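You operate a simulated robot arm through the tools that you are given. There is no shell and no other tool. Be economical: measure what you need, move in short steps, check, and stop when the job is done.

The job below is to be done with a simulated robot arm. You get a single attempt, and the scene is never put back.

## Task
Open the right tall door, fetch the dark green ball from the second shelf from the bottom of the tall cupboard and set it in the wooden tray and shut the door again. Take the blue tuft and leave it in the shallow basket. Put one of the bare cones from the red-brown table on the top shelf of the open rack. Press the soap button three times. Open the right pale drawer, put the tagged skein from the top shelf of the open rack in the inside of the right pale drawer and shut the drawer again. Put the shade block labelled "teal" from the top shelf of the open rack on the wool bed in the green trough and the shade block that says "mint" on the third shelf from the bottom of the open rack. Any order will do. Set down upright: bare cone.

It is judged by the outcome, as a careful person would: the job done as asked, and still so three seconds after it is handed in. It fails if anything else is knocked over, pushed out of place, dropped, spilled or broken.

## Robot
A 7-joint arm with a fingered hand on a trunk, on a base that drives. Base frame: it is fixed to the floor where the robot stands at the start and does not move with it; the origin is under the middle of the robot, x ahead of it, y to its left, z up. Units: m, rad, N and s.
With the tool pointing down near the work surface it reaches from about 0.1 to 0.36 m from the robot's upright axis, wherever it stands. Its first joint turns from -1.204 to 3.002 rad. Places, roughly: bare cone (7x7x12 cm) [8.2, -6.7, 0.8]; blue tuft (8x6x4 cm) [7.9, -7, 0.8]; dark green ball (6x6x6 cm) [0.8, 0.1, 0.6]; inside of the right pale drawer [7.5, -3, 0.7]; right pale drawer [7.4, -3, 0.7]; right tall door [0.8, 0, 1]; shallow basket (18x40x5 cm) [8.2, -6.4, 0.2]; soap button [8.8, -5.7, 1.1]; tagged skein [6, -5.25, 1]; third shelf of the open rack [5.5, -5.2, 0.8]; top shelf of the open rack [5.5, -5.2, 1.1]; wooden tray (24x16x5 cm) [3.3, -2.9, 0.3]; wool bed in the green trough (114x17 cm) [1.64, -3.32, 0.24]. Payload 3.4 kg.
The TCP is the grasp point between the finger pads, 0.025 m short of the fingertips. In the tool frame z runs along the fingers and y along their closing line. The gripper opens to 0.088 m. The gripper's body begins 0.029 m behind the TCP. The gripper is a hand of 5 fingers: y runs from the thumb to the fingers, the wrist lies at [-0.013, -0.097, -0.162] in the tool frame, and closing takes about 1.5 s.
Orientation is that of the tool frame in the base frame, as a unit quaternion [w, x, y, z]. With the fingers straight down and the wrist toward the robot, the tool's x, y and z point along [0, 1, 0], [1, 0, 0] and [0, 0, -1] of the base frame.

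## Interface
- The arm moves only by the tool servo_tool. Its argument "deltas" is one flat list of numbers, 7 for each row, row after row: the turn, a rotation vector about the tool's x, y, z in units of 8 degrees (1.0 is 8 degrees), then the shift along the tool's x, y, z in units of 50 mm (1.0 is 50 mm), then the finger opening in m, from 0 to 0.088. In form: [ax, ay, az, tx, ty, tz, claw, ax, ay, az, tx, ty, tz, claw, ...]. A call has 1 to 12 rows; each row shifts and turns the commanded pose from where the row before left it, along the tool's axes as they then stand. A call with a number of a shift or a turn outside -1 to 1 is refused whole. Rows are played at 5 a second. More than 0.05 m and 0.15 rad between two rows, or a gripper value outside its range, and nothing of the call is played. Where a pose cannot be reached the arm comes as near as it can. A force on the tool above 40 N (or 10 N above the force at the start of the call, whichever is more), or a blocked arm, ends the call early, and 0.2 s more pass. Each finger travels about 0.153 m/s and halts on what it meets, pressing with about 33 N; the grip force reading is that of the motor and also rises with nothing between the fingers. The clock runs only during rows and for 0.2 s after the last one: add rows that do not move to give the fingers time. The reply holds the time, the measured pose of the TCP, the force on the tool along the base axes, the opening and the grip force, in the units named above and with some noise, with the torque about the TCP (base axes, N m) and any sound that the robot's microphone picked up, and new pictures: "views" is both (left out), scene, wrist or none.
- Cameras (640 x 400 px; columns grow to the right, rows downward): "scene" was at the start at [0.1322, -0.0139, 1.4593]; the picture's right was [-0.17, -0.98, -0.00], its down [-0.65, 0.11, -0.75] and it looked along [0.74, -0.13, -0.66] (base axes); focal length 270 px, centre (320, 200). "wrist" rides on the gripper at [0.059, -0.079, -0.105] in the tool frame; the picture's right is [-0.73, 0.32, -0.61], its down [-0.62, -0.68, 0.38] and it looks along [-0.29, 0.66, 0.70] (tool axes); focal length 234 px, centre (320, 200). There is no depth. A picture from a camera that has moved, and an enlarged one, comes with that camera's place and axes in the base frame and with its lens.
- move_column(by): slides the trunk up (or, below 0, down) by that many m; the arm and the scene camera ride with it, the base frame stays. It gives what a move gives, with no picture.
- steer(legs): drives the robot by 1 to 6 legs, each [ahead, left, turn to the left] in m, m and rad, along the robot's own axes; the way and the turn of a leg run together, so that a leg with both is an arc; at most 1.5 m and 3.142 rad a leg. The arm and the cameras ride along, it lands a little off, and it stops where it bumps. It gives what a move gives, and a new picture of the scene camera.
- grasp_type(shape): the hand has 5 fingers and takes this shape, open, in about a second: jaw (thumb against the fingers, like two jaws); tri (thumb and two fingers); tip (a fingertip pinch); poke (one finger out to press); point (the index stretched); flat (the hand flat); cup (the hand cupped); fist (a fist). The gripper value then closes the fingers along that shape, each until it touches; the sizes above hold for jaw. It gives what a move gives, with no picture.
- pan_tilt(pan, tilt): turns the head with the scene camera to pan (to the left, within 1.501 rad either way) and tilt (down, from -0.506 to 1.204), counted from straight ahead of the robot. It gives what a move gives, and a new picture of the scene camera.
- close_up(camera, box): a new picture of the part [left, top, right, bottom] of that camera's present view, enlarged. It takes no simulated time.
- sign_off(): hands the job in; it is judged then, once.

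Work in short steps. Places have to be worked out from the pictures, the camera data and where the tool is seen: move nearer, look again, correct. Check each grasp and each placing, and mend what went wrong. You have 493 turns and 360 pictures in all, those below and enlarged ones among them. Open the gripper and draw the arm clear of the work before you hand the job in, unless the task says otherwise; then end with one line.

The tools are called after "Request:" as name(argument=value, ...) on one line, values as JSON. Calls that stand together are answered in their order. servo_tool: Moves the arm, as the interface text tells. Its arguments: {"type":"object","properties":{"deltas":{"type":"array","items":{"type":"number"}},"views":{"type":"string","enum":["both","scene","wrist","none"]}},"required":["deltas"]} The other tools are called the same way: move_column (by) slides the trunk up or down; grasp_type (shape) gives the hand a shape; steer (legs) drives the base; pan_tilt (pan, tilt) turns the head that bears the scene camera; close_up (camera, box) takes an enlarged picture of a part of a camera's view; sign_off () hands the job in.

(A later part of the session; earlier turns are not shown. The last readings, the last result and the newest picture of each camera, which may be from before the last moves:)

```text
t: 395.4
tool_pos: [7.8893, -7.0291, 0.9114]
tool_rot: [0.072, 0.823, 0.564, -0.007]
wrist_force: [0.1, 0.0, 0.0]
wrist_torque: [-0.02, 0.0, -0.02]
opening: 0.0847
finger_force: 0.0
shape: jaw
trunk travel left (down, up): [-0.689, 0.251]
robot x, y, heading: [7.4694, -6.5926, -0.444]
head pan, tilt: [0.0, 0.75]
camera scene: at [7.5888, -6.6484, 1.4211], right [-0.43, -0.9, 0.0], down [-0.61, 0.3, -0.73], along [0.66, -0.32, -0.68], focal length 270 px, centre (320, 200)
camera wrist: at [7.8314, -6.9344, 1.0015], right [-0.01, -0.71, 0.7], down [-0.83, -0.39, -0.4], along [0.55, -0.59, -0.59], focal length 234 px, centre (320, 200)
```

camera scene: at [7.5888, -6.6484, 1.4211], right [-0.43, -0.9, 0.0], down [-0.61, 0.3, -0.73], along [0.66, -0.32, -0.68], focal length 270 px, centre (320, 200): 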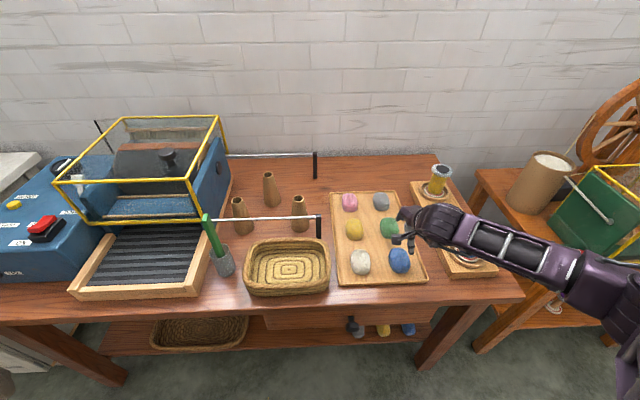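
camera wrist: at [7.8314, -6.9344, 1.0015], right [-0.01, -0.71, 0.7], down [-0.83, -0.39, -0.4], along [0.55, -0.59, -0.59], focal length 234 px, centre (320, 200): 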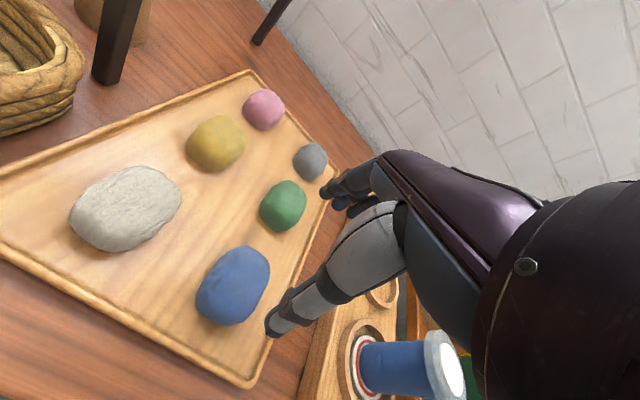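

Tuft at (7.891,-7.044,0.77), long axis pointing forward. I'll twist the hand ~35° to grasp across a narrower width.

Request:
servo_tool(deltas=[0, 0, 0.9, 0, 0, 0, 0.088, 0, 0, 0.9, 0, 0, 0, 0.088, 0, 0, 0.9, 0, 0, 0, 0.088, 0, 0, 0.9, 0, 0, 0, 0.088, 0, 0, 0.9, 0, 0, 0, 0.088], views="wrist")

```text
t: 396.6
tool_pos: [7.8895, -7.0282, 0.9133]
tool_rot: [0.072, 0.957, 0.282, 0.017]
wrist_force: [-0.2, -0.3, -0.5]
wrist_torque: [-0.03, -0.03, -0.01]
opening: 0.0874
finger_force: 0.1
shape: jaw
trunk travel left (down, up): [-0.689, 0.251]
robot x, y, heading: [7.4682, -6.5901, -0.45]
head pan, tilt: [0.0, 0.75]
camera wrist: at [7.8898, -6.9183, 1.0046], right [-0.48, -0.58, 0.66], down [-0.86, 0.18, -0.47], along [0.16, -0.79, -0.59], focal length 234 px, centre (320, 200)
```

wrist: 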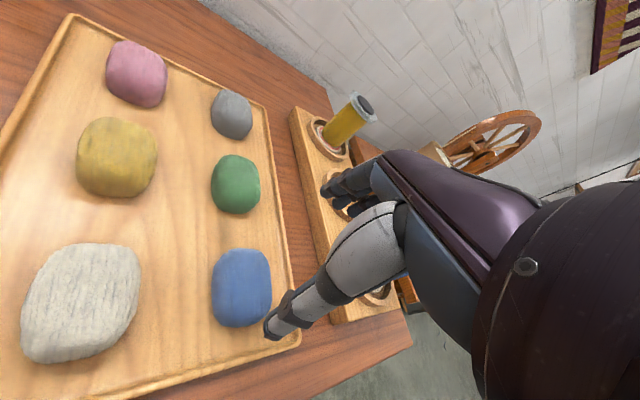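

Aligned. Descend to the tuft.

Request:
servo_tool(deltas=[0, 0, 0, -0.033, -0.03, 0.63, 0.088, 0, 0, 0, -0.033, -0.03, 0.63, 0.088, 0, 0, 0, -0.033, -0.03, 0.63, 0.088, 0, 0, 0, -0.033, -0.03, 0.63, 0.088], views="wrist")

```text
t: 397.6
tool_pos: [7.8898, -7.0422, 0.7947]
tool_rot: [0.075, 0.956, 0.281, 0.02]
wrist_force: [4.1, -4.9, 24.1]
wrist_torque: [0.97, 0.55, -0.04]
opening: 0.0878
finger_force: 0.1
shape: jaw
trunk travel left (down, up): [-0.689, 0.251]
robot x, y, heading: [7.468, -6.5939, -0.446]
head pan, tilt: [0.0, 0.75]
camera wrist: at [7.8888, -6.9322, 0.8863], right [-0.49, -0.58, 0.65], down [-0.86, 0.18, -0.48], along [0.16, -0.79, -0.58], focal length 234 px, centre (320, 200)
```

wrist: 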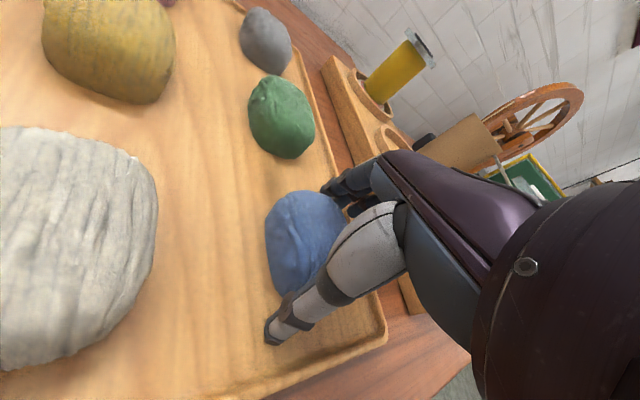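

Touching the board; ease up 4 mm and close.

Request:
servo_tool(deltas=[0, 0, 0, 0, 0, -0.1, 0.075, 0, 0, 0, 0, 0, 0, 0.06, 0, 0, 0, 0, 0, 0, 0.04, 0, 0, 0, 0, 0, 0, 0.02, 0, 0, 0, 0, 0, 0, 0.0, 0, 0, 0, 0, 0, 0, 0.0, 0, 0, 0, 0, 0, 0, 0.0], views="wrist")

Request:
servo_tool(deltas=[0, 0, 0, 0, 0, -0.5, 0.0, 0, 0, 0, 0, 0, -0.5, 0.0, 0, 0, 0, 0, 0, -0.7, 0.0, 0, 0, 0, 0, 0, -0.7, 0.0], views="wrist")

```text
t: 399.2
tool_pos: [7.8846, -7.0388, 0.7964]
tool_rot: [0.073, 0.956, 0.282, 0.016]
wrist_force: [-3.3, 10.0, 27.3]
wrist_torque: [1.43, 0.78, -0.05]
opening: 0.0627
finger_force: 33.0
shape: jaw
trunk travel left (down, up): [-0.689, 0.251]
robot x, y, heading: [7.4684, -6.5909, -0.449]
head pan, tilt: [0.0, 0.75]
camera wrist: at [7.8856, -6.929, 0.888], right [-0.48, -0.58, 0.66], down [-0.86, 0.18, -0.48], along [0.16, -0.79, -0.59], focal length 234 px, centre (320, 200)
```

wrist: 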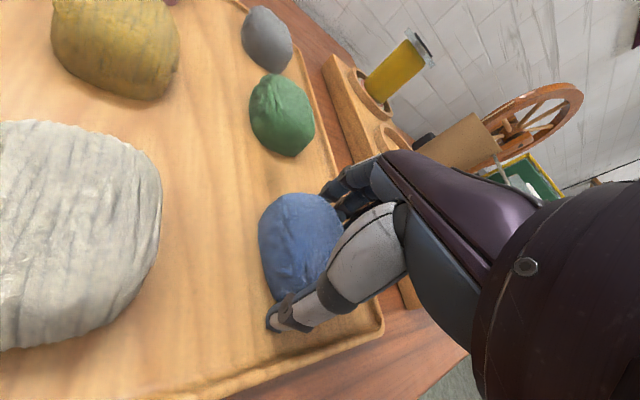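

```text
t: 400.2
tool_pos: [7.8797, -7.027, 0.9107]
tool_rot: [0.072, 0.956, 0.283, 0.016]
wrist_force: [0.2, 0.7, -0.3]
wrist_torque: [-0.01, 0.01, 0.0]
opening: 0.0622
finger_force: 32.7
shape: jaw
trunk travel left (down, up): [-0.689, 0.251]
robot x, y, heading: [7.4682, -6.5917, -0.446]
head pan, tilt: [0.0, 0.75]
camera wrist: at [7.8802, -6.9173, 1.0024], right [-0.48, -0.58, 0.66], down [-0.86, 0.18, -0.47], along [0.16, -0.79, -0.59], focal length 234 px, centre (320, 200)
```

wrist: 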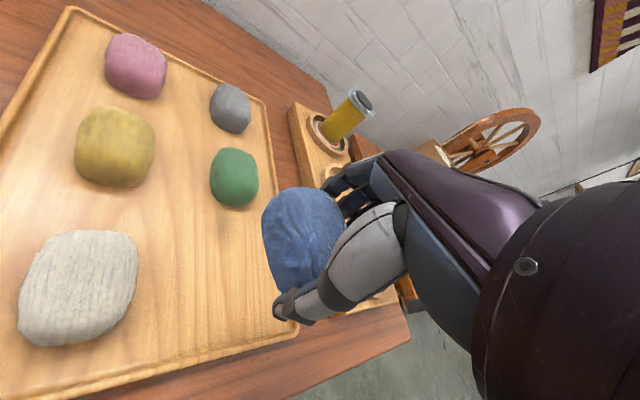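

Tuft held. Back off, slide left to face the basket on the lower shelf, and lower.

Request:
steer(legs=[[-0.4, 0, 0], [0, 0.7, 0]])

Request:
move_column(by=-0.4)

Request:
move_column(by=-0.16)

Request:
pan_tilt(pan=-0.1, tilt=0.55)

```text
t: 406.4
tool_pos: [7.8174, -6.1892, 0.9098]
tool_rot: [0.071, 0.955, 0.287, 0.015]
wrist_force: [0.0, 0.7, -0.3]
wrist_torque: [-0.01, 0.0, 0.01]
opening: 0.0623
finger_force: 33.1
shape: jaw
trunk travel left (down, up): [-0.689, 0.251]
robot x, y, heading: [7.4039, -5.7566, -0.441]
head pan, tilt: [0.0, 0.75]
camera scene: at [7.5222, -5.8117, 1.4211], right [-0.43, -0.9, 0.0], down [-0.62, 0.29, -0.73], along [0.66, -0.31, -0.68], focal length 270 px, centre (320, 200)
```

scene: 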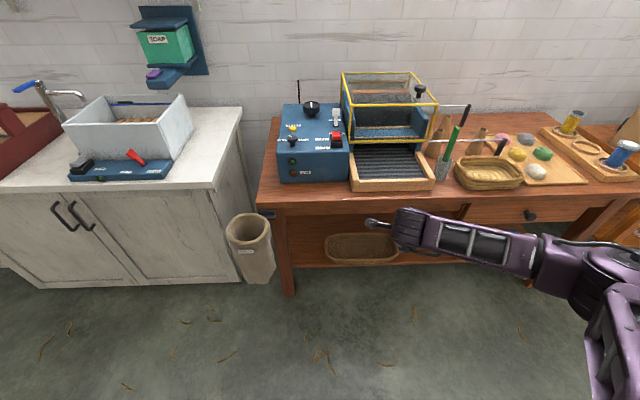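

```text
t: 410.2
tool_pos: [7.8168, -6.1894, 0.5101]
tool_rot: [0.071, 0.955, 0.287, 0.016]
wrist_force: [-0.1, -0.3, -0.1]
wrist_torque: [-0.03, -0.02, 0.01]
opening: 0.0625
finger_force: 33.0
shape: jaw
trunk travel left (down, up): [-0.289, 0.651]
robot x, y, heading: [7.4006, -5.7562, -0.442]
head pan, tilt: [0.0, 0.75]
```

```text
t: 412.0
tool_pos: [7.8166, -6.1887, 0.3507]
tool_rot: [0.071, 0.955, 0.286, 0.016]
wrist_force: [1.1, -0.3, 0.4]
wrist_torque: [-0.01, 0.03, 0.03]
opening: 0.0623
finger_force: 33.3
shape: jaw
trunk travel left (down, up): [-0.129, 0.811]
robot x, y, heading: [7.398, -5.756, -0.445]
head pan, tilt: [0.0, 0.75]
```

```text
t: 412.8
tool_pos: [7.8162, -6.1892, 0.3494]
tool_rot: [0.071, 0.955, 0.286, 0.016]
wrist_force: [0.3, -0.3, 1.0]
wrist_torque: [0.05, -0.01, 0.02]
opening: 0.0625
finger_force: 32.7
shape: jaw
trunk travel left (down, up): [-0.129, 0.811]
robot x, y, heading: [7.4024, -5.7558, -0.44]
head pan, tilt: [-0.099, 0.55]
camera scene: at [7.5241, -5.8227, 0.8785], right [-0.51, -0.86, 0.0], down [-0.45, 0.27, -0.85], along [0.73, -0.44, -0.52], focal length 270 px, centre (320, 200)
```

scene: 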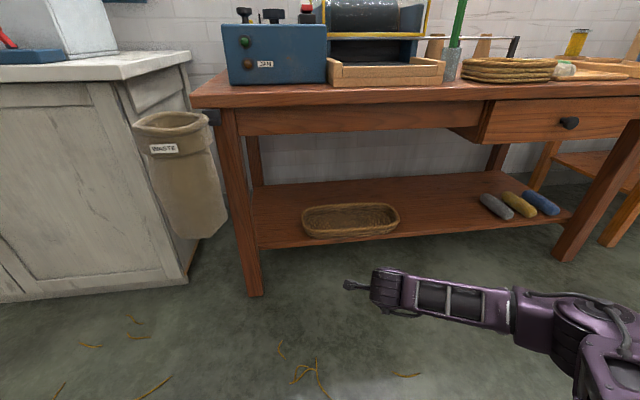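

Basket centre ≈(8.255,-6.42). Drive in 0.49 m with the hand above the rim.

Request:
steer(legs=[[0.48, -0.02, 0]])

Request:
close_up(camera="wrist", box=[0, 0, 640, 400])

```text
t: 415.6
tool_pos: [8.2404, -6.4174, 0.3491]
tool_rot: [0.07, 0.956, 0.284, 0.015]
wrist_force: [0.3, 0.0, -0.3]
wrist_torque: [0.01, 0.0, -0.01]
opening: 0.0622
finger_force: 32.9
shape: jaw
trunk travel left (down, up): [-0.129, 0.811]
robot x, y, heading: [7.8315, -5.9801, -0.448]
head pan, tilt: [-0.099, 0.55]
camera scene: at [7.9508, -6.049, 0.8785], right [-0.52, -0.85, 0.0], down [-0.45, 0.27, -0.85], along [0.73, -0.44, -0.52], focal length 270 px, centre (320, 200)
```

scene: 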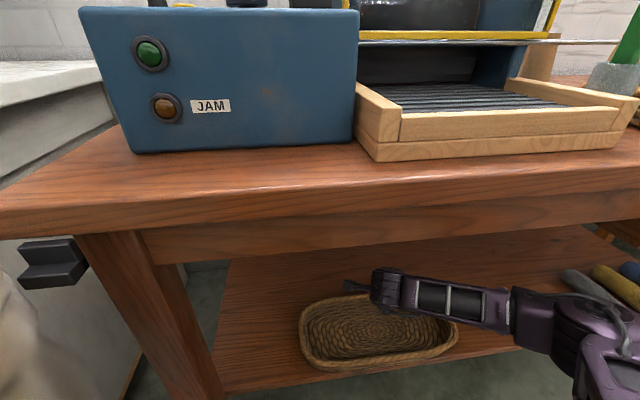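

```text
1.00 times, centred on (320, 200) of wrist (not enlarged: the box is as wide or as high as the picture)
camera zoom: at [8.2418, -6.307, 0.4417], right [-0.48, -0.59, 0.65], down [-0.86, 0.18, -0.47], along [0.16, -0.79, -0.59], focal length 234 px, centre (320, 200)
```

zoom: 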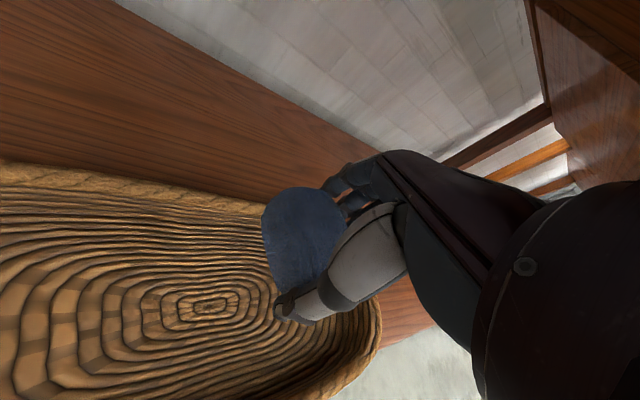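

TCP is right over the basket's centre. Lower and release.

Request:
move_column(by=-0.095)

Request:
servo_tool(deltas=[0, 0, 0, 0, 0, 0.1, 0.0, 0, 0, 0, 0, 0, 0, 0.065, 0, 0, 0, 0, 0, 0, 0.075, 0, 0, 0, 0, 0, 0, 0.085, 0, 0, 0, 0, 0, 0, 0.085], views="wrist")

```text
t: 416.9
tool_pos: [8.2409, -6.4164, 0.2551]
tool_rot: [0.071, 0.956, 0.283, 0.016]
wrist_force: [0.8, 1.2, -0.1]
wrist_torque: [-0.02, -0.01, -0.05]
opening: 0.0625
finger_force: 33.3
shape: jaw
trunk travel left (down, up): [-0.034, 0.906]
robot x, y, heading: [7.8339, -5.9812, -0.443]
head pan, tilt: [-0.099, 0.55]
```

```text
t: 418.1
tool_pos: [8.2407, -6.4184, 0.25]
tool_rot: [0.072, 0.956, 0.284, 0.015]
wrist_force: [0.4, 0.2, 0.7]
wrist_torque: [-0.01, 0.02, -0.04]
opening: 0.085
finger_force: 0.1
shape: jaw
trunk travel left (down, up): [-0.034, 0.906]
robot x, y, heading: [7.8291, -5.9788, -0.444]
head pan, tilt: [-0.099, 0.55]
camera wrist: at [8.2421, -6.3085, 0.3416], right [-0.48, -0.59, 0.65], down [-0.86, 0.18, -0.47], along [0.16, -0.79, -0.59], focal length 234 px, centre (320, 200)
```

wrist: 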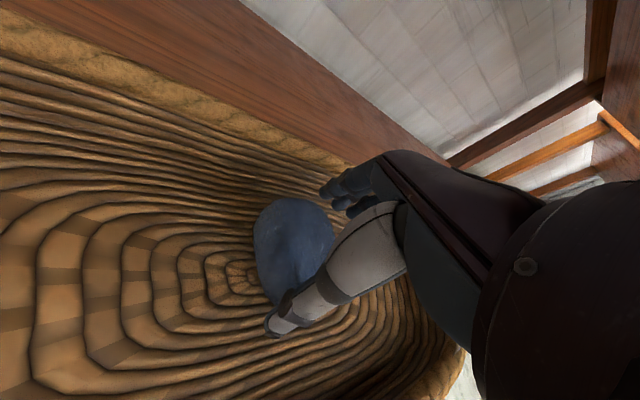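

Released in the basket. Raise the hand and back out, verifying.

Request:
move_column(by=0.1)

Request:
steer(legs=[[-0.48, 0, 0]])

```text
t: 419.4
tool_pos: [8.2406, -6.4183, 0.3504]
tool_rot: [0.071, 0.956, 0.283, 0.016]
wrist_force: [0.2, -0.4, -0.2]
wrist_torque: [0.02, 0.0, -0.04]
opening: 0.0851
finger_force: 0.0
shape: jaw
trunk travel left (down, up): [-0.134, 0.806]
robot x, y, heading: [7.8274, -5.9824, -0.45]
head pan, tilt: [-0.099, 0.55]
```

```text
t: 422.3
tool_pos: [7.8087, -6.2078, 0.3494]
tool_rot: [0.071, 0.955, 0.288, 0.016]
wrist_force: [-0.7, -0.4, 0.5]
wrist_torque: [0.0, 0.03, -0.01]
opening: 0.0851
finger_force: 0.0
shape: jaw
trunk travel left (down, up): [-0.134, 0.806]
robot x, y, heading: [7.3921, -5.777, -0.437]
head pan, tilt: [-0.099, 0.55]
camera scene: at [7.5143, -5.8409, 0.8835], right [-0.51, -0.86, 0.0], down [-0.45, 0.27, -0.85], along [0.73, -0.44, -0.52], focal length 270 px, centre (320, 200)
```

scene: 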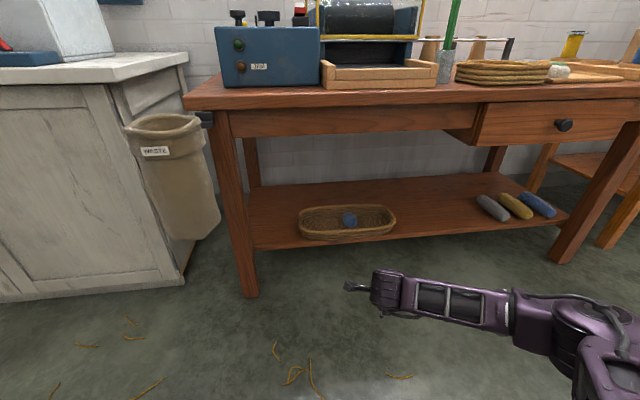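

Tuft placed. Now raise and inspect the soap dispenser.

Request:
move_column(by=0.4)

Request:
move_column(by=0.35)

Request:
steer(legs=[[0, 0.55, 0]])

Request:
pan_tilt(pan=0.0, tilt=0.4)

```text
t: 426.1
tool_pos: [7.8082, -6.2076, 0.75]
tool_rot: [0.07, 0.955, 0.288, 0.017]
wrist_force: [0.0, -0.1, 0.3]
wrist_torque: [0.0, 0.0, -0.01]
opening: 0.0853
finger_force: 0.1
shape: jaw
trunk travel left (down, up): [-0.534, 0.406]
robot x, y, heading: [7.3937, -5.7754, -0.439]
head pan, tilt: [-0.099, 0.55]
```

```text
t: 429.6
tool_pos: [7.81, -6.2081, 1.0988]
tool_rot: [0.071, 0.955, 0.287, 0.016]
wrist_force: [0.9, 1.1, -0.4]
wrist_torque: [-0.02, 0.01, 0.02]
opening: 0.0853
finger_force: 0.0
shape: jaw
trunk travel left (down, up): [-0.884, 0.056]
robot x, y, heading: [7.3898, -5.7769, -0.441]
head pan, tilt: [-0.099, 0.55]
```

```text
t: 432.7
tool_pos: [8.0406, -5.7103, 1.0991]
tool_rot: [0.071, 0.954, 0.29, 0.016]
wrist_force: [0.4, -0.8, -0.4]
wrist_torque: [0.03, 0.03, 0.01]
opening: 0.0849
finger_force: 0.1
shape: jaw
trunk travel left (down, up): [-0.884, 0.056]
robot x, y, heading: [7.6222, -5.2793, -0.436]
head pan, tilt: [-0.099, 0.55]
camera scene: at [7.7446, -5.3453, 1.6335], right [-0.51, -0.86, 0.0], down [-0.45, 0.27, -0.85], along [0.73, -0.43, -0.52], focal length 270 px, centre (320, 200)
```

scene: 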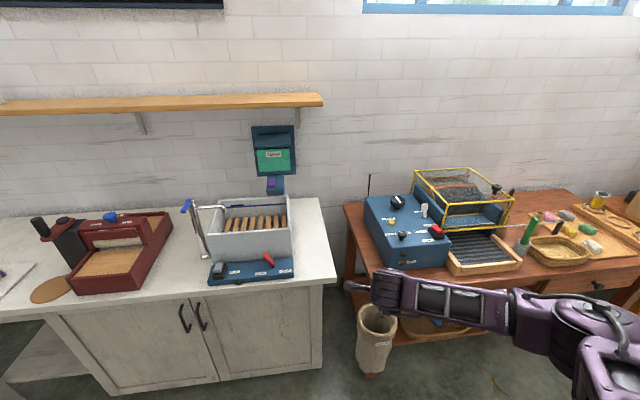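

```text
t: 433.4
tool_pos: [8.0407, -5.7088, 1.0999]
tool_rot: [0.071, 0.954, 0.291, 0.017]
wrist_force: [0.2, 0.0, 0.1]
wrist_torque: [-0.03, 0.02, 0.01]
opening: 0.085
finger_force: 0.0
shape: jaw
trunk travel left (down, up): [-0.884, 0.056]
robot x, y, heading: [7.6207, -5.2788, -0.438]
head pan, tilt: [0.0, 0.4]
camera scene: at [7.7517, -5.3376, 1.6472], right [-0.42, -0.91, 0.0], down [-0.35, 0.16, -0.92], along [0.84, -0.39, -0.39], focal length 270 px, centre (320, 200)
```

scene: 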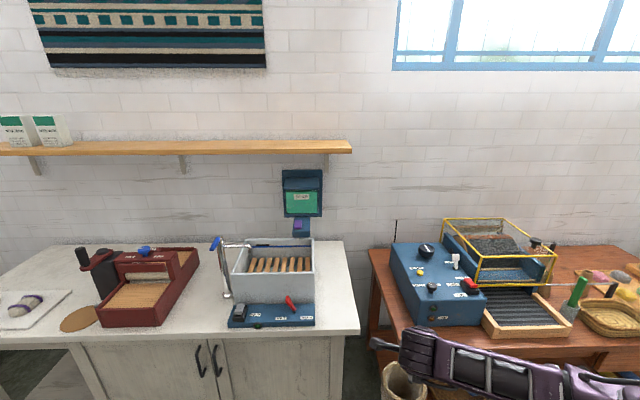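

Request:
close_up(camera="scene", box=[240, 150, 368, 230])

```text
5.00 times, centred on (304, 190) of scene
camera zoom: at [7.7517, -5.3376, 1.6472], right [-0.42, -0.91, 0.0], down [-0.35, 0.16, -0.92], along [0.84, -0.39, -0.39], focal length 1350 px, centre (400, 250)
```

zoom: 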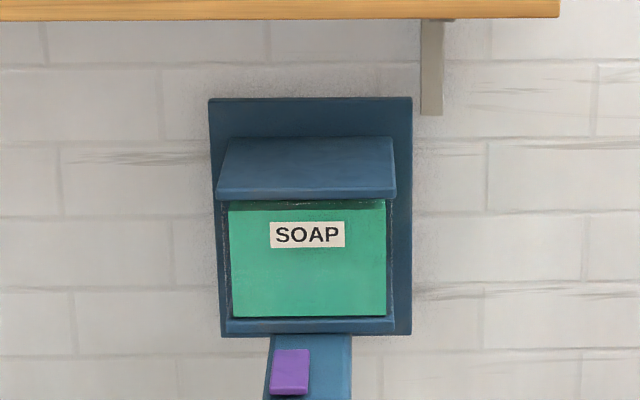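

The purple soap button sits on a lip below the box at ≈(8.759,-5.70,1.08). Re-orient the hand to point 45° forward-down and take the poke shape.

Request:
servo_tool(deltas=[0, 0, -0.9, 0, 0, 0, 0.085, 0, 0, -0.9, 0, 0, 0, 0.085, 0, 0, -0.9, 0, 0, 0, 0.085, 0, 0, -0.9, 0, 0, 0, 0.085, 0, 0, -0.9, 0, 0, 0, 0.085, -0.85, 0, 0, 0, 0, -0.2, 0.085, -0.85, 0, 0, 0, 0, -0.2, 0.085, -0.85, 0, 0, 0, 0, -0.2, 0.085, -0.85, 0, 0, 0, 0, -0.2, 0.085], views="none")

Request:
grasp_type(shape="poke")

Request:
servo_tool(deltas=[0, 0, 0, 0, 0, 0, 0.0], views="both")

```text
t: 435.4
tool_pos: [8.0386, -5.709, 1.1141]
tool_rot: [0.145, 0.808, 0.57, 0.046]
wrist_force: [-0.4, -0.1, 0.0]
wrist_torque: [0.01, -0.02, 0.0]
opening: 0.085
finger_force: 0.1
shape: jaw
out of reach, approached as far as the arm can: row 7, 8, 9
trunk travel left (down, up): [-0.884, 0.056]
robot x, y, heading: [7.6237, -5.281, -0.429]
head pan, tilt: [0.0, 0.4]
```

```text
t: 436.3
tool_pos: [8.0391, -5.7101, 1.114]
tool_rot: [0.143, 0.808, 0.57, 0.043]
wrist_force: [-0.4, -0.2, 0.1]
wrist_torque: [-0.02, -0.03, 0.0]
opening: 0.0002
finger_force: 0.1
shape: poke
trunk travel left (down, up): [-0.884, 0.056]
robot x, y, heading: [7.6238, -5.2784, -0.431]
head pan, tilt: [0.0, 0.4]
```

```text
t: 436.7
tool_pos: [8.0398, -5.709, 1.1143]
tool_rot: [0.144, 0.808, 0.57, 0.044]
wrist_force: [-0.4, -0.6, 0.1]
wrist_torque: [0.01, 0.03, -0.02]
opening: 0.0
finger_force: 0.1
shape: jaw
trunk travel left (down, up): [-0.884, 0.056]
robot x, y, heading: [7.625, -5.2782, -0.433]
head pan, tilt: [0.0, 0.4]
camera scene: at [7.7515, -5.338, 1.6473], right [-0.42, -0.91, 0.0], down [-0.35, 0.16, -0.92], along [0.84, -0.39, -0.39], focal length 270 px, centre (320, 200)
camera wrist: at [7.9652, -5.6112, 1.1864], right [-0.1, -0.67, 0.74], down [-0.74, -0.44, -0.5], along [0.66, -0.6, -0.45], focal length 234 px, centre (320, 200)
```

scene: 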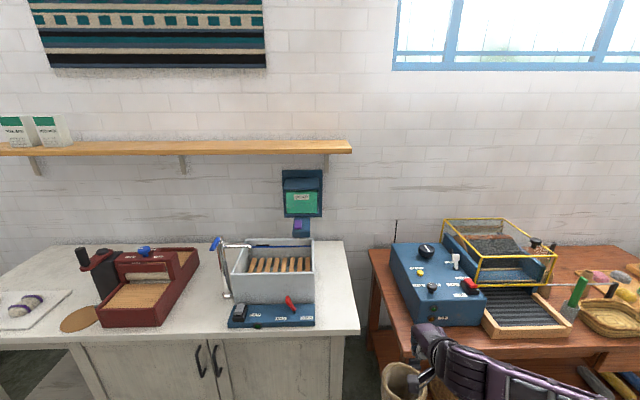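
wrist: 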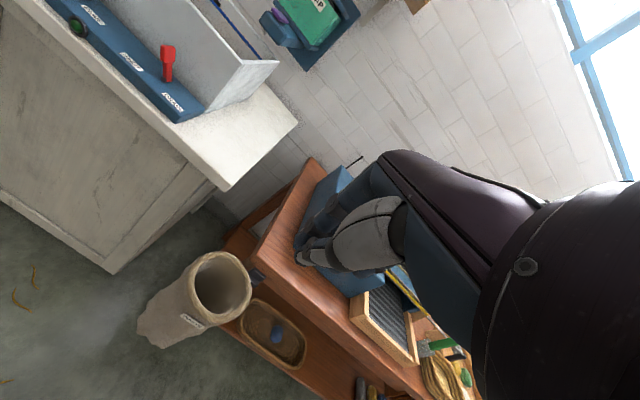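

The shape fell back to jaw with a servo gripper value; set poke again and position using only base and trunk.

Request:
grasp_type(shape="poke")

Request:
steer(legs=[[0.1, 0.52, 0]])

Request:
close_up(camera="wrist", box=[0, 0, 640, 400])

```text
t: 437.6
tool_pos: [8.0389, -5.7085, 1.1143]
tool_rot: [0.144, 0.808, 0.57, 0.044]
wrist_force: [0.3, 0.2, -0.6]
wrist_torque: [0.01, 0.0, -0.05]
opening: 0.0
finger_force: 0.2
shape: poke
trunk travel left (down, up): [-0.884, 0.056]
robot x, y, heading: [7.6221, -5.2774, -0.433]
head pan, tilt: [0.0, 0.4]
```

```text
t: 440.7
tool_pos: [8.345, -5.2902, 1.1136]
tool_rot: [0.145, 0.811, 0.565, 0.044]
wrist_force: [0.9, -0.2, -0.5]
wrist_torque: [0.03, -0.03, 0.0]
opening: 0.0002
finger_force: 0.0
shape: poke
trunk travel left (down, up): [-0.884, 0.056]
robot x, y, heading: [7.9315, -4.8543, -0.442]
head pan, tilt: [0.0, 0.4]
camera scene: at [8.0608, -4.9166, 1.6473], right [-0.43, -0.9, 0.0], down [-0.35, 0.17, -0.92], along [0.83, -0.39, -0.39], focal length 270 px, centre (320, 200)
```

scene: 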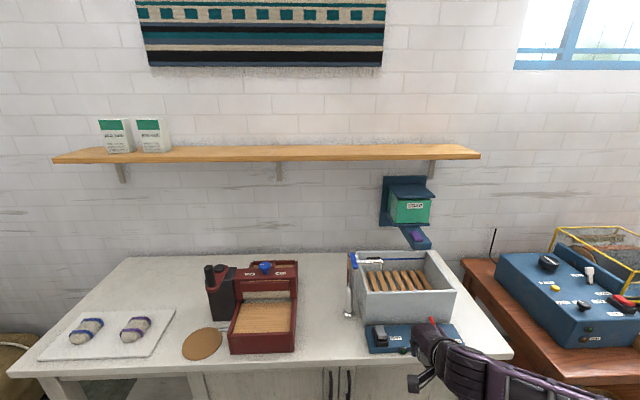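

```text
1.00 times, centred on (320, 200) of wrist (not enlarged: the box is as wide or as high as the picture)
camera zoom: at [8.2719, -5.1917, 1.1864], right [-0.11, -0.66, 0.74], down [-0.75, -0.43, -0.5], along [0.65, -0.61, -0.45], focal length 234 px, centre (320, 200)
```

zoom: 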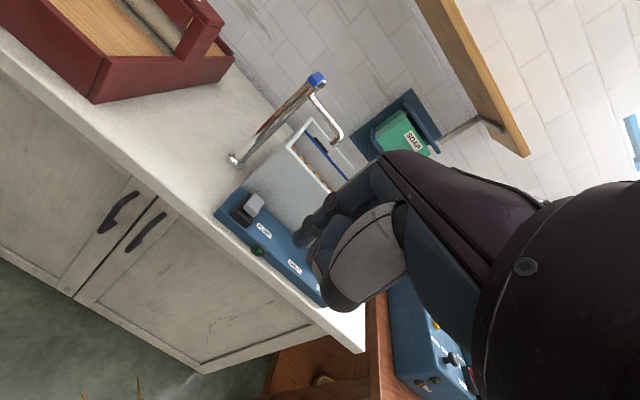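

Zoom on the soap button again from this nearer angle.

Request:
close_up(camera="scene", box=[360, 170, 456, 260])

```text
4.44 times, centred on (408, 215) of scene
camera zoom: at [8.0608, -4.9166, 1.6473], right [-0.43, -0.9, 0.0], down [-0.35, 0.17, -0.92], along [0.83, -0.39, -0.39], focal length 1200 px, centre (-71, 133)
```

zoom: 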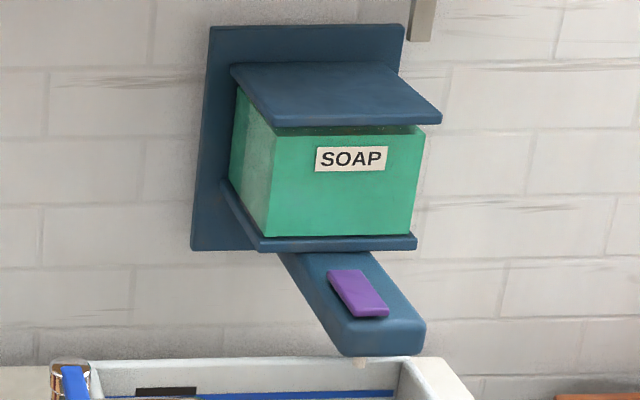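

The button is on top of a horizontal arm: press downward, at ≈(8.778,-5.70, top 1.07). Extend the arm and pitch the hand more, to clear the box roof.

Request:
servo_tool(deltas=[0, 0, 0, -0.9, 0.0, -0.2, 0.0, 0, 0, 0, -0.9, 0.0, -0.2, 0.0, 0, 0, 0, -0.9, 0.76, 0.1, 0.0, 0, 0, 0, 0, 0.76, 0.24, 0.0, 0, 0, 0, 0, 0.76, 0.24, 0.0, -0.875, 0, 0, 0, 0, 0, 0.0, -0.875, 0, 0, 0, 0, 0, 0.0, -0.875, 0, 0, 0, 0, 0, 0.0, -0.875, 0, 0, 0, 0, 0, 0.0], views="none")

Request:
grasp_type(shape="poke")

Request:
close_up(camera="wrist", box=[0, 0, 640, 400])

Request:
close_up(camera="scene", box=[280, 160, 600, 360])

```text
refused: row 3 steps farther than a row can; nothing moved
```

```text
t: 441.6
tool_pos: [8.3454, -5.2901, 1.1141]
tool_rot: [0.144, 0.811, 0.565, 0.043]
wrist_force: [-0.1, -0.3, 1.0]
wrist_torque: [-0.01, 0.02, -0.03]
opening: 0.0001
finger_force: 0.0
shape: poke
trunk travel left (down, up): [-0.884, 0.056]
robot x, y, heading: [7.9335, -4.8545, -0.442]
head pan, tilt: [0.0, 0.4]
```

```text
1.00 times, centred on (320, 200) of wrist (not enlarged: the box is as wide or as high as the picture)
camera zoom: at [8.2721, -5.1914, 1.1864], right [-0.11, -0.66, 0.74], down [-0.75, -0.43, -0.5], along [0.65, -0.61, -0.45], focal length 234 px, centre (320, 200)
```

zoom: 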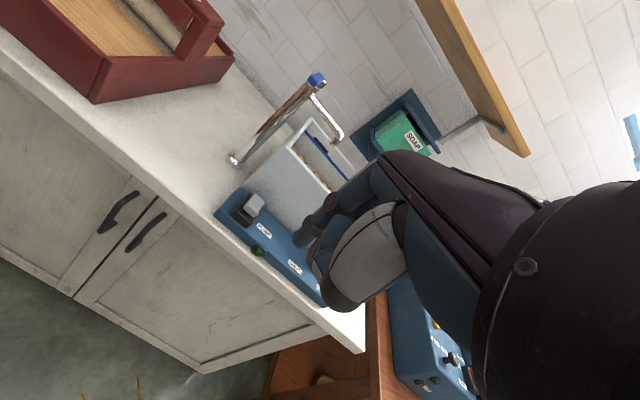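

```text
2.00 times, centred on (440, 260) of scene
camera zoom: at [8.061, -4.9161, 1.6473], right [-0.43, -0.9, 0.0], down [-0.35, 0.17, -0.92], along [0.83, -0.39, -0.39], focal length 540 px, centre (80, 80)
```

zoom: 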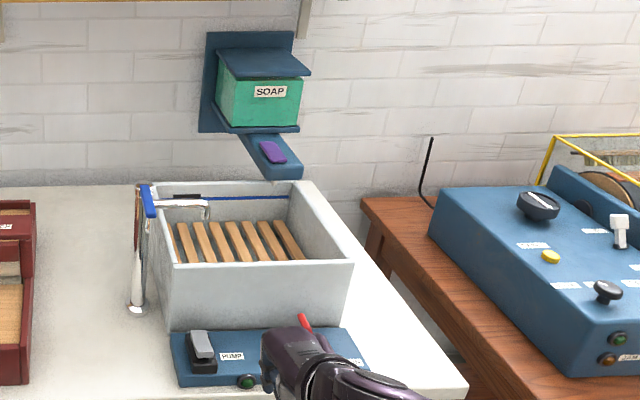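

Redo with valid steps (no lateral).

Request:
servo_tool(deltas=[0, 0, 0, 0, 0.6, 0.0, 0.0, 0, 0, 0, 0, 0.6, 0.0, 0.0, 0, 0, 0, 0, 0.6, 0.0, 0.0, 0, 0, 0, 0, 0.6, 0.0, 0.0, -0.875, 0, 0, 0, 0, 0, 0.0, -0.875, 0, 0, 0, 0, 0, 0.0, -0.875, 0, 0, 0, 0, 0, 0.0, -0.875, 0, 0, 0, 0, 0, 0.0], views="none")

Request:
grasp_type(shape="poke")

Request:
close_up(camera="wrist", box=[0, 0, 640, 400])

Request:
close_up(camera="scene", box=[280, 160, 600, 360])

```text
t: 443.4
tool_pos: [8.457, -5.3225, 1.1505]
tool_rot: [0.209, 0.793, 0.565, 0.091]
wrist_force: [0.2, 0.7, 0.0]
wrist_torque: [-0.01, 0.03, -0.01]
opening: 0.0
finger_force: 32.6
shape: jaw
out of reach, approached as far as the arm can: row 6, 7, 8
trunk travel left (down, up): [-0.884, 0.056]
robot x, y, heading: [7.9274, -4.8547, -0.441]
head pan, tilt: [0.0, 0.4]
```

```text
t: 444.3
tool_pos: [8.4595, -5.3241, 1.1495]
tool_rot: [0.209, 0.793, 0.566, 0.091]
wrist_force: [0.3, -0.4, -0.1]
wrist_torque: [-0.04, -0.01, -0.01]
opening: 0.0
finger_force: 0.1
shape: poke
trunk travel left (down, up): [-0.884, 0.056]
robot x, y, heading: [7.9308, -4.8551, -0.441]
head pan, tilt: [0.0, 0.4]
```

```text
1.00 times, centred on (320, 200) of wrist (not enlarged: the box is as wide or as high as the picture)
camera zoom: at [8.3726, -5.2235, 1.2046], right [-0.2, -0.63, 0.75], down [-0.65, -0.48, -0.58], along [0.73, -0.61, -0.31], focal length 234 px, centre (320, 200)
```

zoom: 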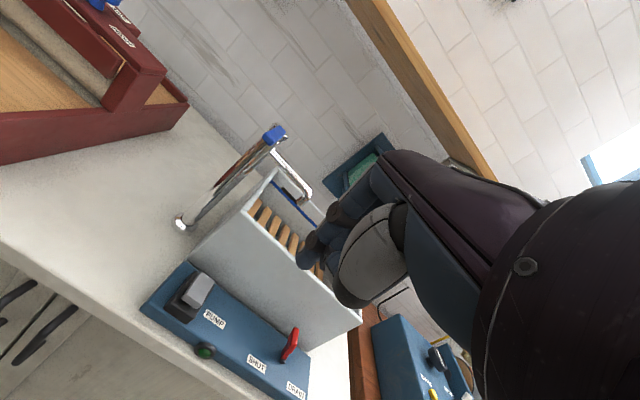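

```text
2.00 times, centred on (440, 260) of scene
camera zoom: at [8.0613, -4.916, 1.6472], right [-0.43, -0.9, 0.0], down [-0.35, 0.17, -0.92], along [0.83, -0.39, -0.39], focal length 540 px, centre (80, 80)
```

zoom: 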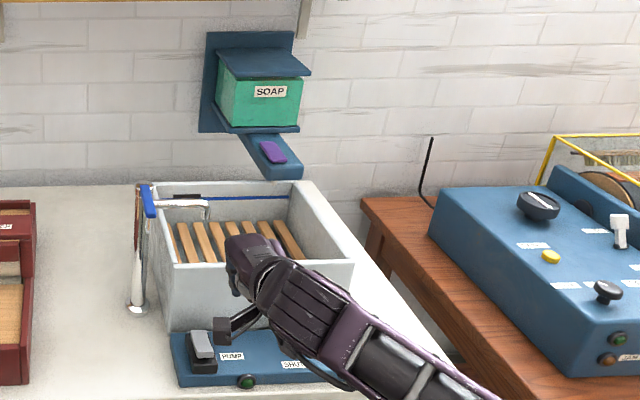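

Now slide right and approach above the button.

Request:
steer(legs=[[0, -0.204, 0], [0.33, 0, 0]])

Request:
close_up(camera="wrist", box=[0, 0, 640, 400])

Request:
close_up(camera="scene", box=[240, 150, 480, 300])

```text
t: 447.6
tool_pos: [8.6699, -5.6376, 1.1518]
tool_rot: [0.209, 0.79, 0.569, 0.093]
wrist_force: [0.0, -1.0, -0.2]
wrist_torque: [-0.03, 0.0, -0.02]
opening: 0.0
finger_force: 0.1
shape: poke
trunk travel left (down, up): [-0.884, 0.056]
robot x, y, heading: [8.1401, -5.1754, -0.436]
head pan, tilt: [0.0, 0.4]
camera scene: at [8.2693, -5.2333, 1.6474], right [-0.42, -0.91, 0.0], down [-0.35, 0.16, -0.92], along [0.84, -0.39, -0.39], focal length 270 px, centre (320, 200)
```

scene: 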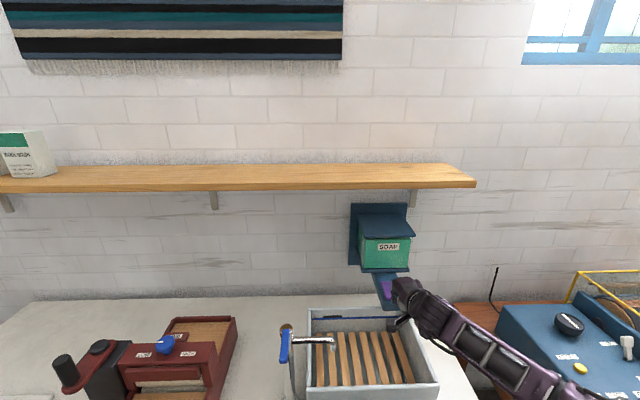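

```text
1.00 times, centred on (320, 200) of wrist (not enlarged: the box is as wide or as high as the picture)
camera zoom: at [8.5831, -5.5386, 1.205], right [-0.2, -0.63, 0.75], down [-0.65, -0.49, -0.58], along [0.73, -0.6, -0.31], focal length 234 px, centre (320, 200)
```

zoom: 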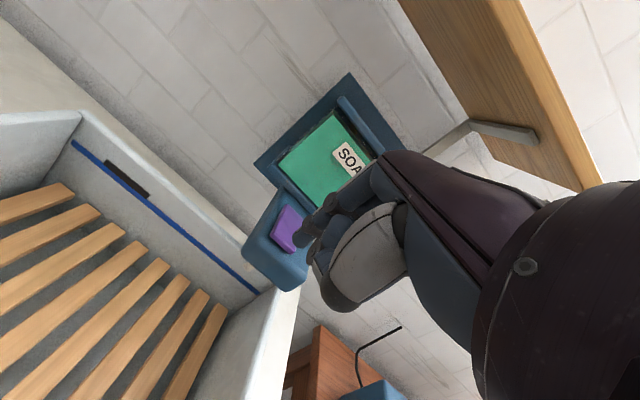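

```text
2.67 times, centred on (360, 225) of scene
camera zoom: at [8.2693, -5.2333, 1.6474], right [-0.42, -0.91, 0.0], down [-0.35, 0.16, -0.92], along [0.84, -0.39, -0.39], focal length 720 px, centre (213, 133)
```

zoom: 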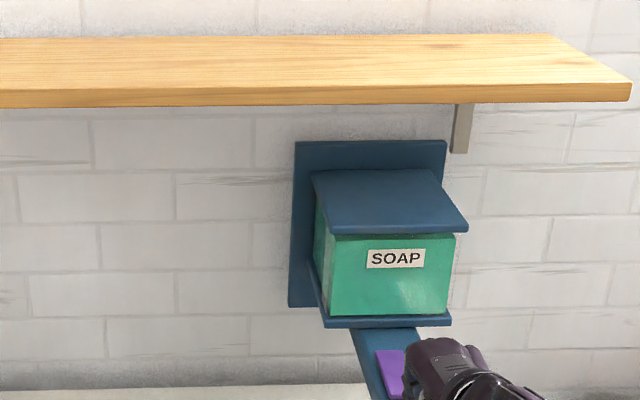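

Fingertip needs ~0.11 forward, 0.017 right. Move above the button.

Request:
steer(legs=[[0.108, -0.017, 0]])

Request:
close_up(camera="wrist", box=[160, 100, 480, 300])

```text
t: 448.8
tool_pos: [8.7588, -5.6999, 1.1527]
tool_rot: [0.208, 0.791, 0.568, 0.092]
wrist_force: [0.2, 0.1, -0.2]
wrist_torque: [0.01, 0.0, 0.0]
opening: 0.0001
finger_force: 0.0
shape: poke
trunk travel left (down, up): [-0.884, 0.056]
robot x, y, heading: [8.2297, -5.2372, -0.44]
head pan, tilt: [0.0, 0.4]
camera scene: at [8.3592, -5.2939, 1.6474], right [-0.42, -0.91, 0.0], down [-0.35, 0.16, -0.92], along [0.84, -0.39, -0.39], focal length 270 px, centre (320, 200)
```

scene: 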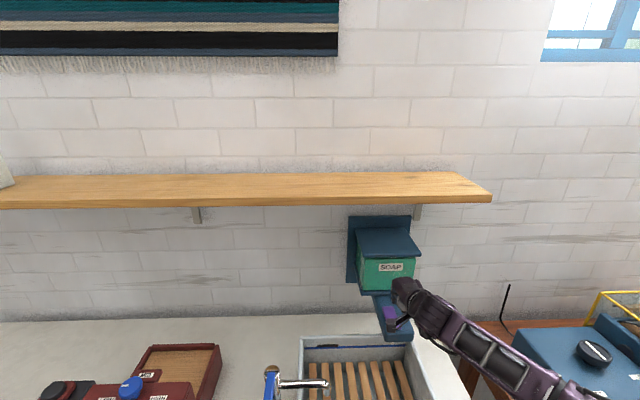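

```text
2.00 times, centred on (320, 200) of wrist
camera zoom: at [8.6724, -5.5998, 1.2051], right [-0.2, -0.63, 0.75], down [-0.65, -0.49, -0.58], along [0.73, -0.61, -0.31], focal length 468 px, centre (320, 200)
```

zoom: 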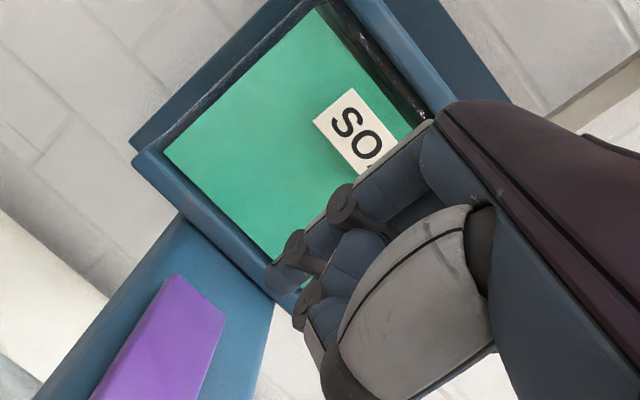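

Fingertip is above the button. Lower in steps.

Request:
move_column(by=-0.05)

Request:
close_up(camera="wrist", box=[160, 100, 480, 300])

Request:
close_up(camera="scene", box=[320, 200, 480, 300])

```text
t: 449.7
tool_pos: [8.7593, -5.6988, 1.0996]
tool_rot: [0.209, 0.791, 0.568, 0.092]
wrist_force: [0.2, -0.7, -0.3]
wrist_torque: [0.01, -0.02, 0.05]
opening: 0.0
finger_force: 0.0
shape: poke
trunk travel left (down, up): [-0.834, 0.106]
robot x, y, heading: [8.2337, -5.2359, -0.438]
head pan, tilt: [0.0, 0.4]
```

```text
2.00 times, centred on (320, 200) of wrist
camera zoom: at [8.6726, -5.5999, 1.1549], right [-0.2, -0.63, 0.75], down [-0.65, -0.49, -0.58], along [0.73, -0.61, -0.31], focal length 468 px, centre (320, 200)
```

zoom: 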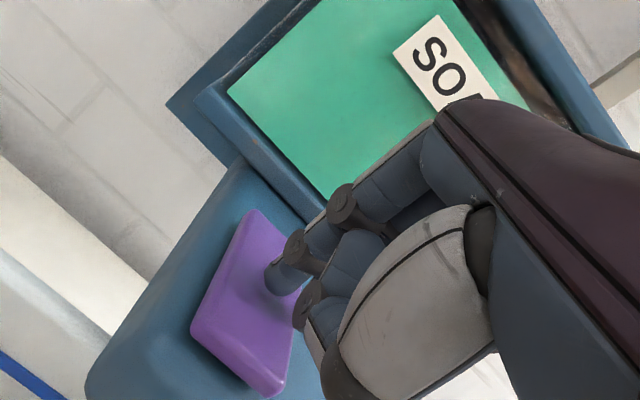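

```text
4.00 times, centred on (400, 250) of scene
camera zoom: at [8.3595, -5.294, 1.5973], right [-0.42, -0.91, 0.0], down [-0.35, 0.16, -0.92], along [0.83, -0.39, -0.39], focal length 1080 px, centre (0, 0)
```

zoom: 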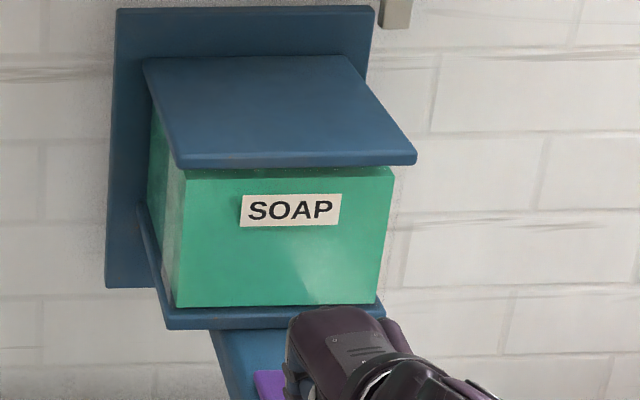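

Fingertip over the button. Press down.

Request:
move_column(by=-0.02)

```text
t: 450.4
tool_pos: [8.7581, -5.6998, 1.0873]
tool_rot: [0.213, 0.791, 0.566, 0.094]
wrist_force: [-1.9, -2.6, 24.5]
wrist_torque: [-0.33, -0.16, -0.01]
opening: 0.0
finger_force: 0.1
shape: poke
trunk travel left (down, up): [-0.814, 0.126]
robot x, y, heading: [8.2301, -5.2368, -0.441]
head pan, tilt: [0.0, 0.4]
heard: click
```

Click heard (press 1). Release up and press twice more.

Request:
move_column(by=0.03)

Request:
move_column(by=-0.03)

Request:
move_column(by=0.03)

```text
t: 451.2
tool_pos: [8.7582, -5.6989, 1.1093]
tool_rot: [0.208, 0.791, 0.568, 0.093]
wrist_force: [0.8, -0.2, -0.4]
wrist_torque: [0.0, 0.02, 0.01]
opening: 0.0001
finger_force: 0.0
shape: poke
trunk travel left (down, up): [-0.844, 0.096]
robot x, y, heading: [8.2316, -5.2337, -0.433]
head pan, tilt: [0.0, 0.4]
```

```text
t: 451.9
tool_pos: [8.7576, -5.699, 1.0872]
tool_rot: [0.213, 0.791, 0.565, 0.094]
wrist_force: [-0.2, -2.7, 24.3]
wrist_torque: [-0.27, -0.21, -0.05]
opening: 0.0
finger_force: 0.0
shape: poke
trunk travel left (down, up): [-0.814, 0.126]
robot x, y, heading: [8.2307, -5.2356, -0.439]
head pan, tilt: [0.0, 0.4]
heard: click
```

```text
t: 452.7
tool_pos: [8.7586, -5.7001, 1.1101]
tool_rot: [0.209, 0.792, 0.567, 0.092]
wrist_force: [0.0, 0.5, -0.1]
wrist_torque: [0.01, 0.0, 0.02]
opening: 0.0003
finger_force: 0.1
shape: poke
trunk travel left (down, up): [-0.844, 0.096]
robot x, y, heading: [8.2327, -5.2362, -0.435]
head pan, tilt: [0.0, 0.4]
```

Second click heard. Third press.

Request:
move_column(by=-0.03)

Request:
move_column(by=0.12)

Request:
steer(legs=[[-0.5, 0, 0]])

```text
t: 453.4
tool_pos: [8.7579, -5.6987, 1.0865]
tool_rot: [0.214, 0.79, 0.566, 0.095]
wrist_force: [-1.1, -2.5, 24.0]
wrist_torque: [-0.3, -0.18, 0.0]
opening: 0.0
finger_force: 0.0
shape: poke
trunk travel left (down, up): [-0.814, 0.126]
robot x, y, heading: [8.2346, -5.2381, -0.436]
head pan, tilt: [0.0, 0.4]
heard: click
```

```text
t: 454.9
tool_pos: [8.7591, -5.6997, 1.2003]
tool_rot: [0.208, 0.791, 0.568, 0.092]
wrist_force: [-1.0, -0.1, -0.3]
wrist_torque: [0.03, -0.03, -0.02]
opening: 0.0003
finger_force: 0.0
shape: poke
trunk travel left (down, up): [-0.934, 0.006]
robot x, y, heading: [8.2313, -5.2357, -0.437]
head pan, tilt: [0.0, 0.4]
```

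```text
t: 457.9
tool_pos: [8.2991, -5.4809, 1.2003]
tool_rot: [0.209, 0.789, 0.571, 0.093]
wrist_force: [0.1, -0.5, 0.0]
wrist_torque: [-0.01, -0.02, 0.01]
opening: 0.0
finger_force: 0.0
shape: poke
trunk travel left (down, up): [-0.934, 0.006]
robot x, y, heading: [7.7637, -5.0241, -0.43]
head pan, tilt: [0.0, 0.4]
camera scene: at [7.8971, -5.0797, 1.6971], right [-0.41, -0.91, 0.0], down [-0.35, 0.16, -0.92], along [0.84, -0.38, -0.39], focal length 270 px, centre (320, 200)
```

scene: 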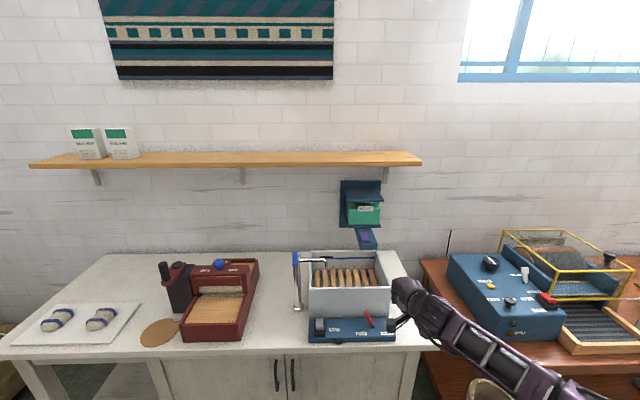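

Three clicks done. Next the bare cone: move in front of the table and look closely.

Request:
grasp_type(shape="jaw")

Request:
steer(legs=[[0, -1.1, 0], [0.25, 0, 0]])

Request:
pan_tilt(pan=-0.15, tilt=0.75)

Request:
close_up(camera="scene", box=[220, 120, 460, 270])

```text
t: 458.8
tool_pos: [8.2991, -5.4821, 1.2002]
tool_rot: [0.208, 0.789, 0.571, 0.092]
wrist_force: [0.0, -0.1, 0.4]
wrist_torque: [0.01, -0.02, 0.01]
opening: 0.0878
finger_force: 0.0
shape: jaw
trunk travel left (down, up): [-0.934, 0.006]
robot x, y, heading: [7.7667, -5.0239, -0.429]
head pan, tilt: [0.0, 0.4]
```

```text
t: 465.9
tool_pos: [8.0786, -6.5831, 1.201]
tool_rot: [0.208, 0.787, 0.574, 0.094]
wrist_force: [1.0, 0.5, 0.1]
wrist_torque: [-0.01, -0.02, 0.0]
opening: 0.0879
finger_force: 0.1
shape: jaw
trunk travel left (down, up): [-0.934, 0.006]
robot x, y, heading: [7.5472, -6.1266, -0.423]
head pan, tilt: [0.0, 0.4]
camera scene: at [7.6734, -6.1839, 1.6974], right [-0.41, -0.91, 0.0], down [-0.35, 0.16, -0.92], along [0.84, -0.38, -0.39], focal length 270 px, centre (320, 200)
```

scene: 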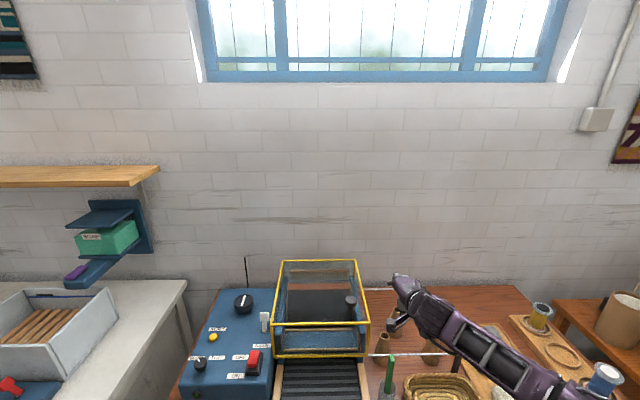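

```text
t: 466.7
tool_pos: [8.0808, -6.5834, 1.1991]
tool_rot: [0.208, 0.787, 0.573, 0.094]
wrist_force: [0.4, -0.7, 0.0]
wrist_torque: [0.03, 0.0, -0.04]
opening: 0.0881
finger_force: 0.0
shape: jaw
trunk travel left (down, up): [-0.934, 0.006]
robot x, y, heading: [7.5443, -6.1289, -0.42]
head pan, tilt: [-0.15, 0.75]
camera scene: at [7.6606, -6.1917, 1.6662], right [-0.54, -0.84, 0.0], down [-0.57, 0.37, -0.73], along [0.62, -0.4, -0.68], focal length 270 px, centre (320, 200)
```

scene: 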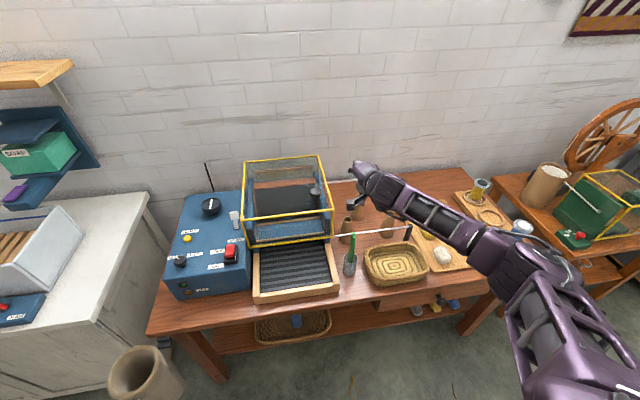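

```text
2.67 times, centred on (340, 195) of scene
camera zoom: at [7.6606, -6.1917, 1.6662], right [-0.54, -0.84, 0.0], down [-0.57, 0.37, -0.73], along [0.62, -0.4, -0.68], focal length 720 px, centre (267, 213)
```

zoom: 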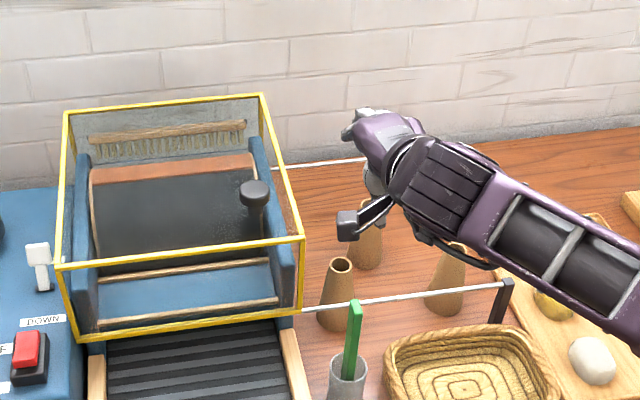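

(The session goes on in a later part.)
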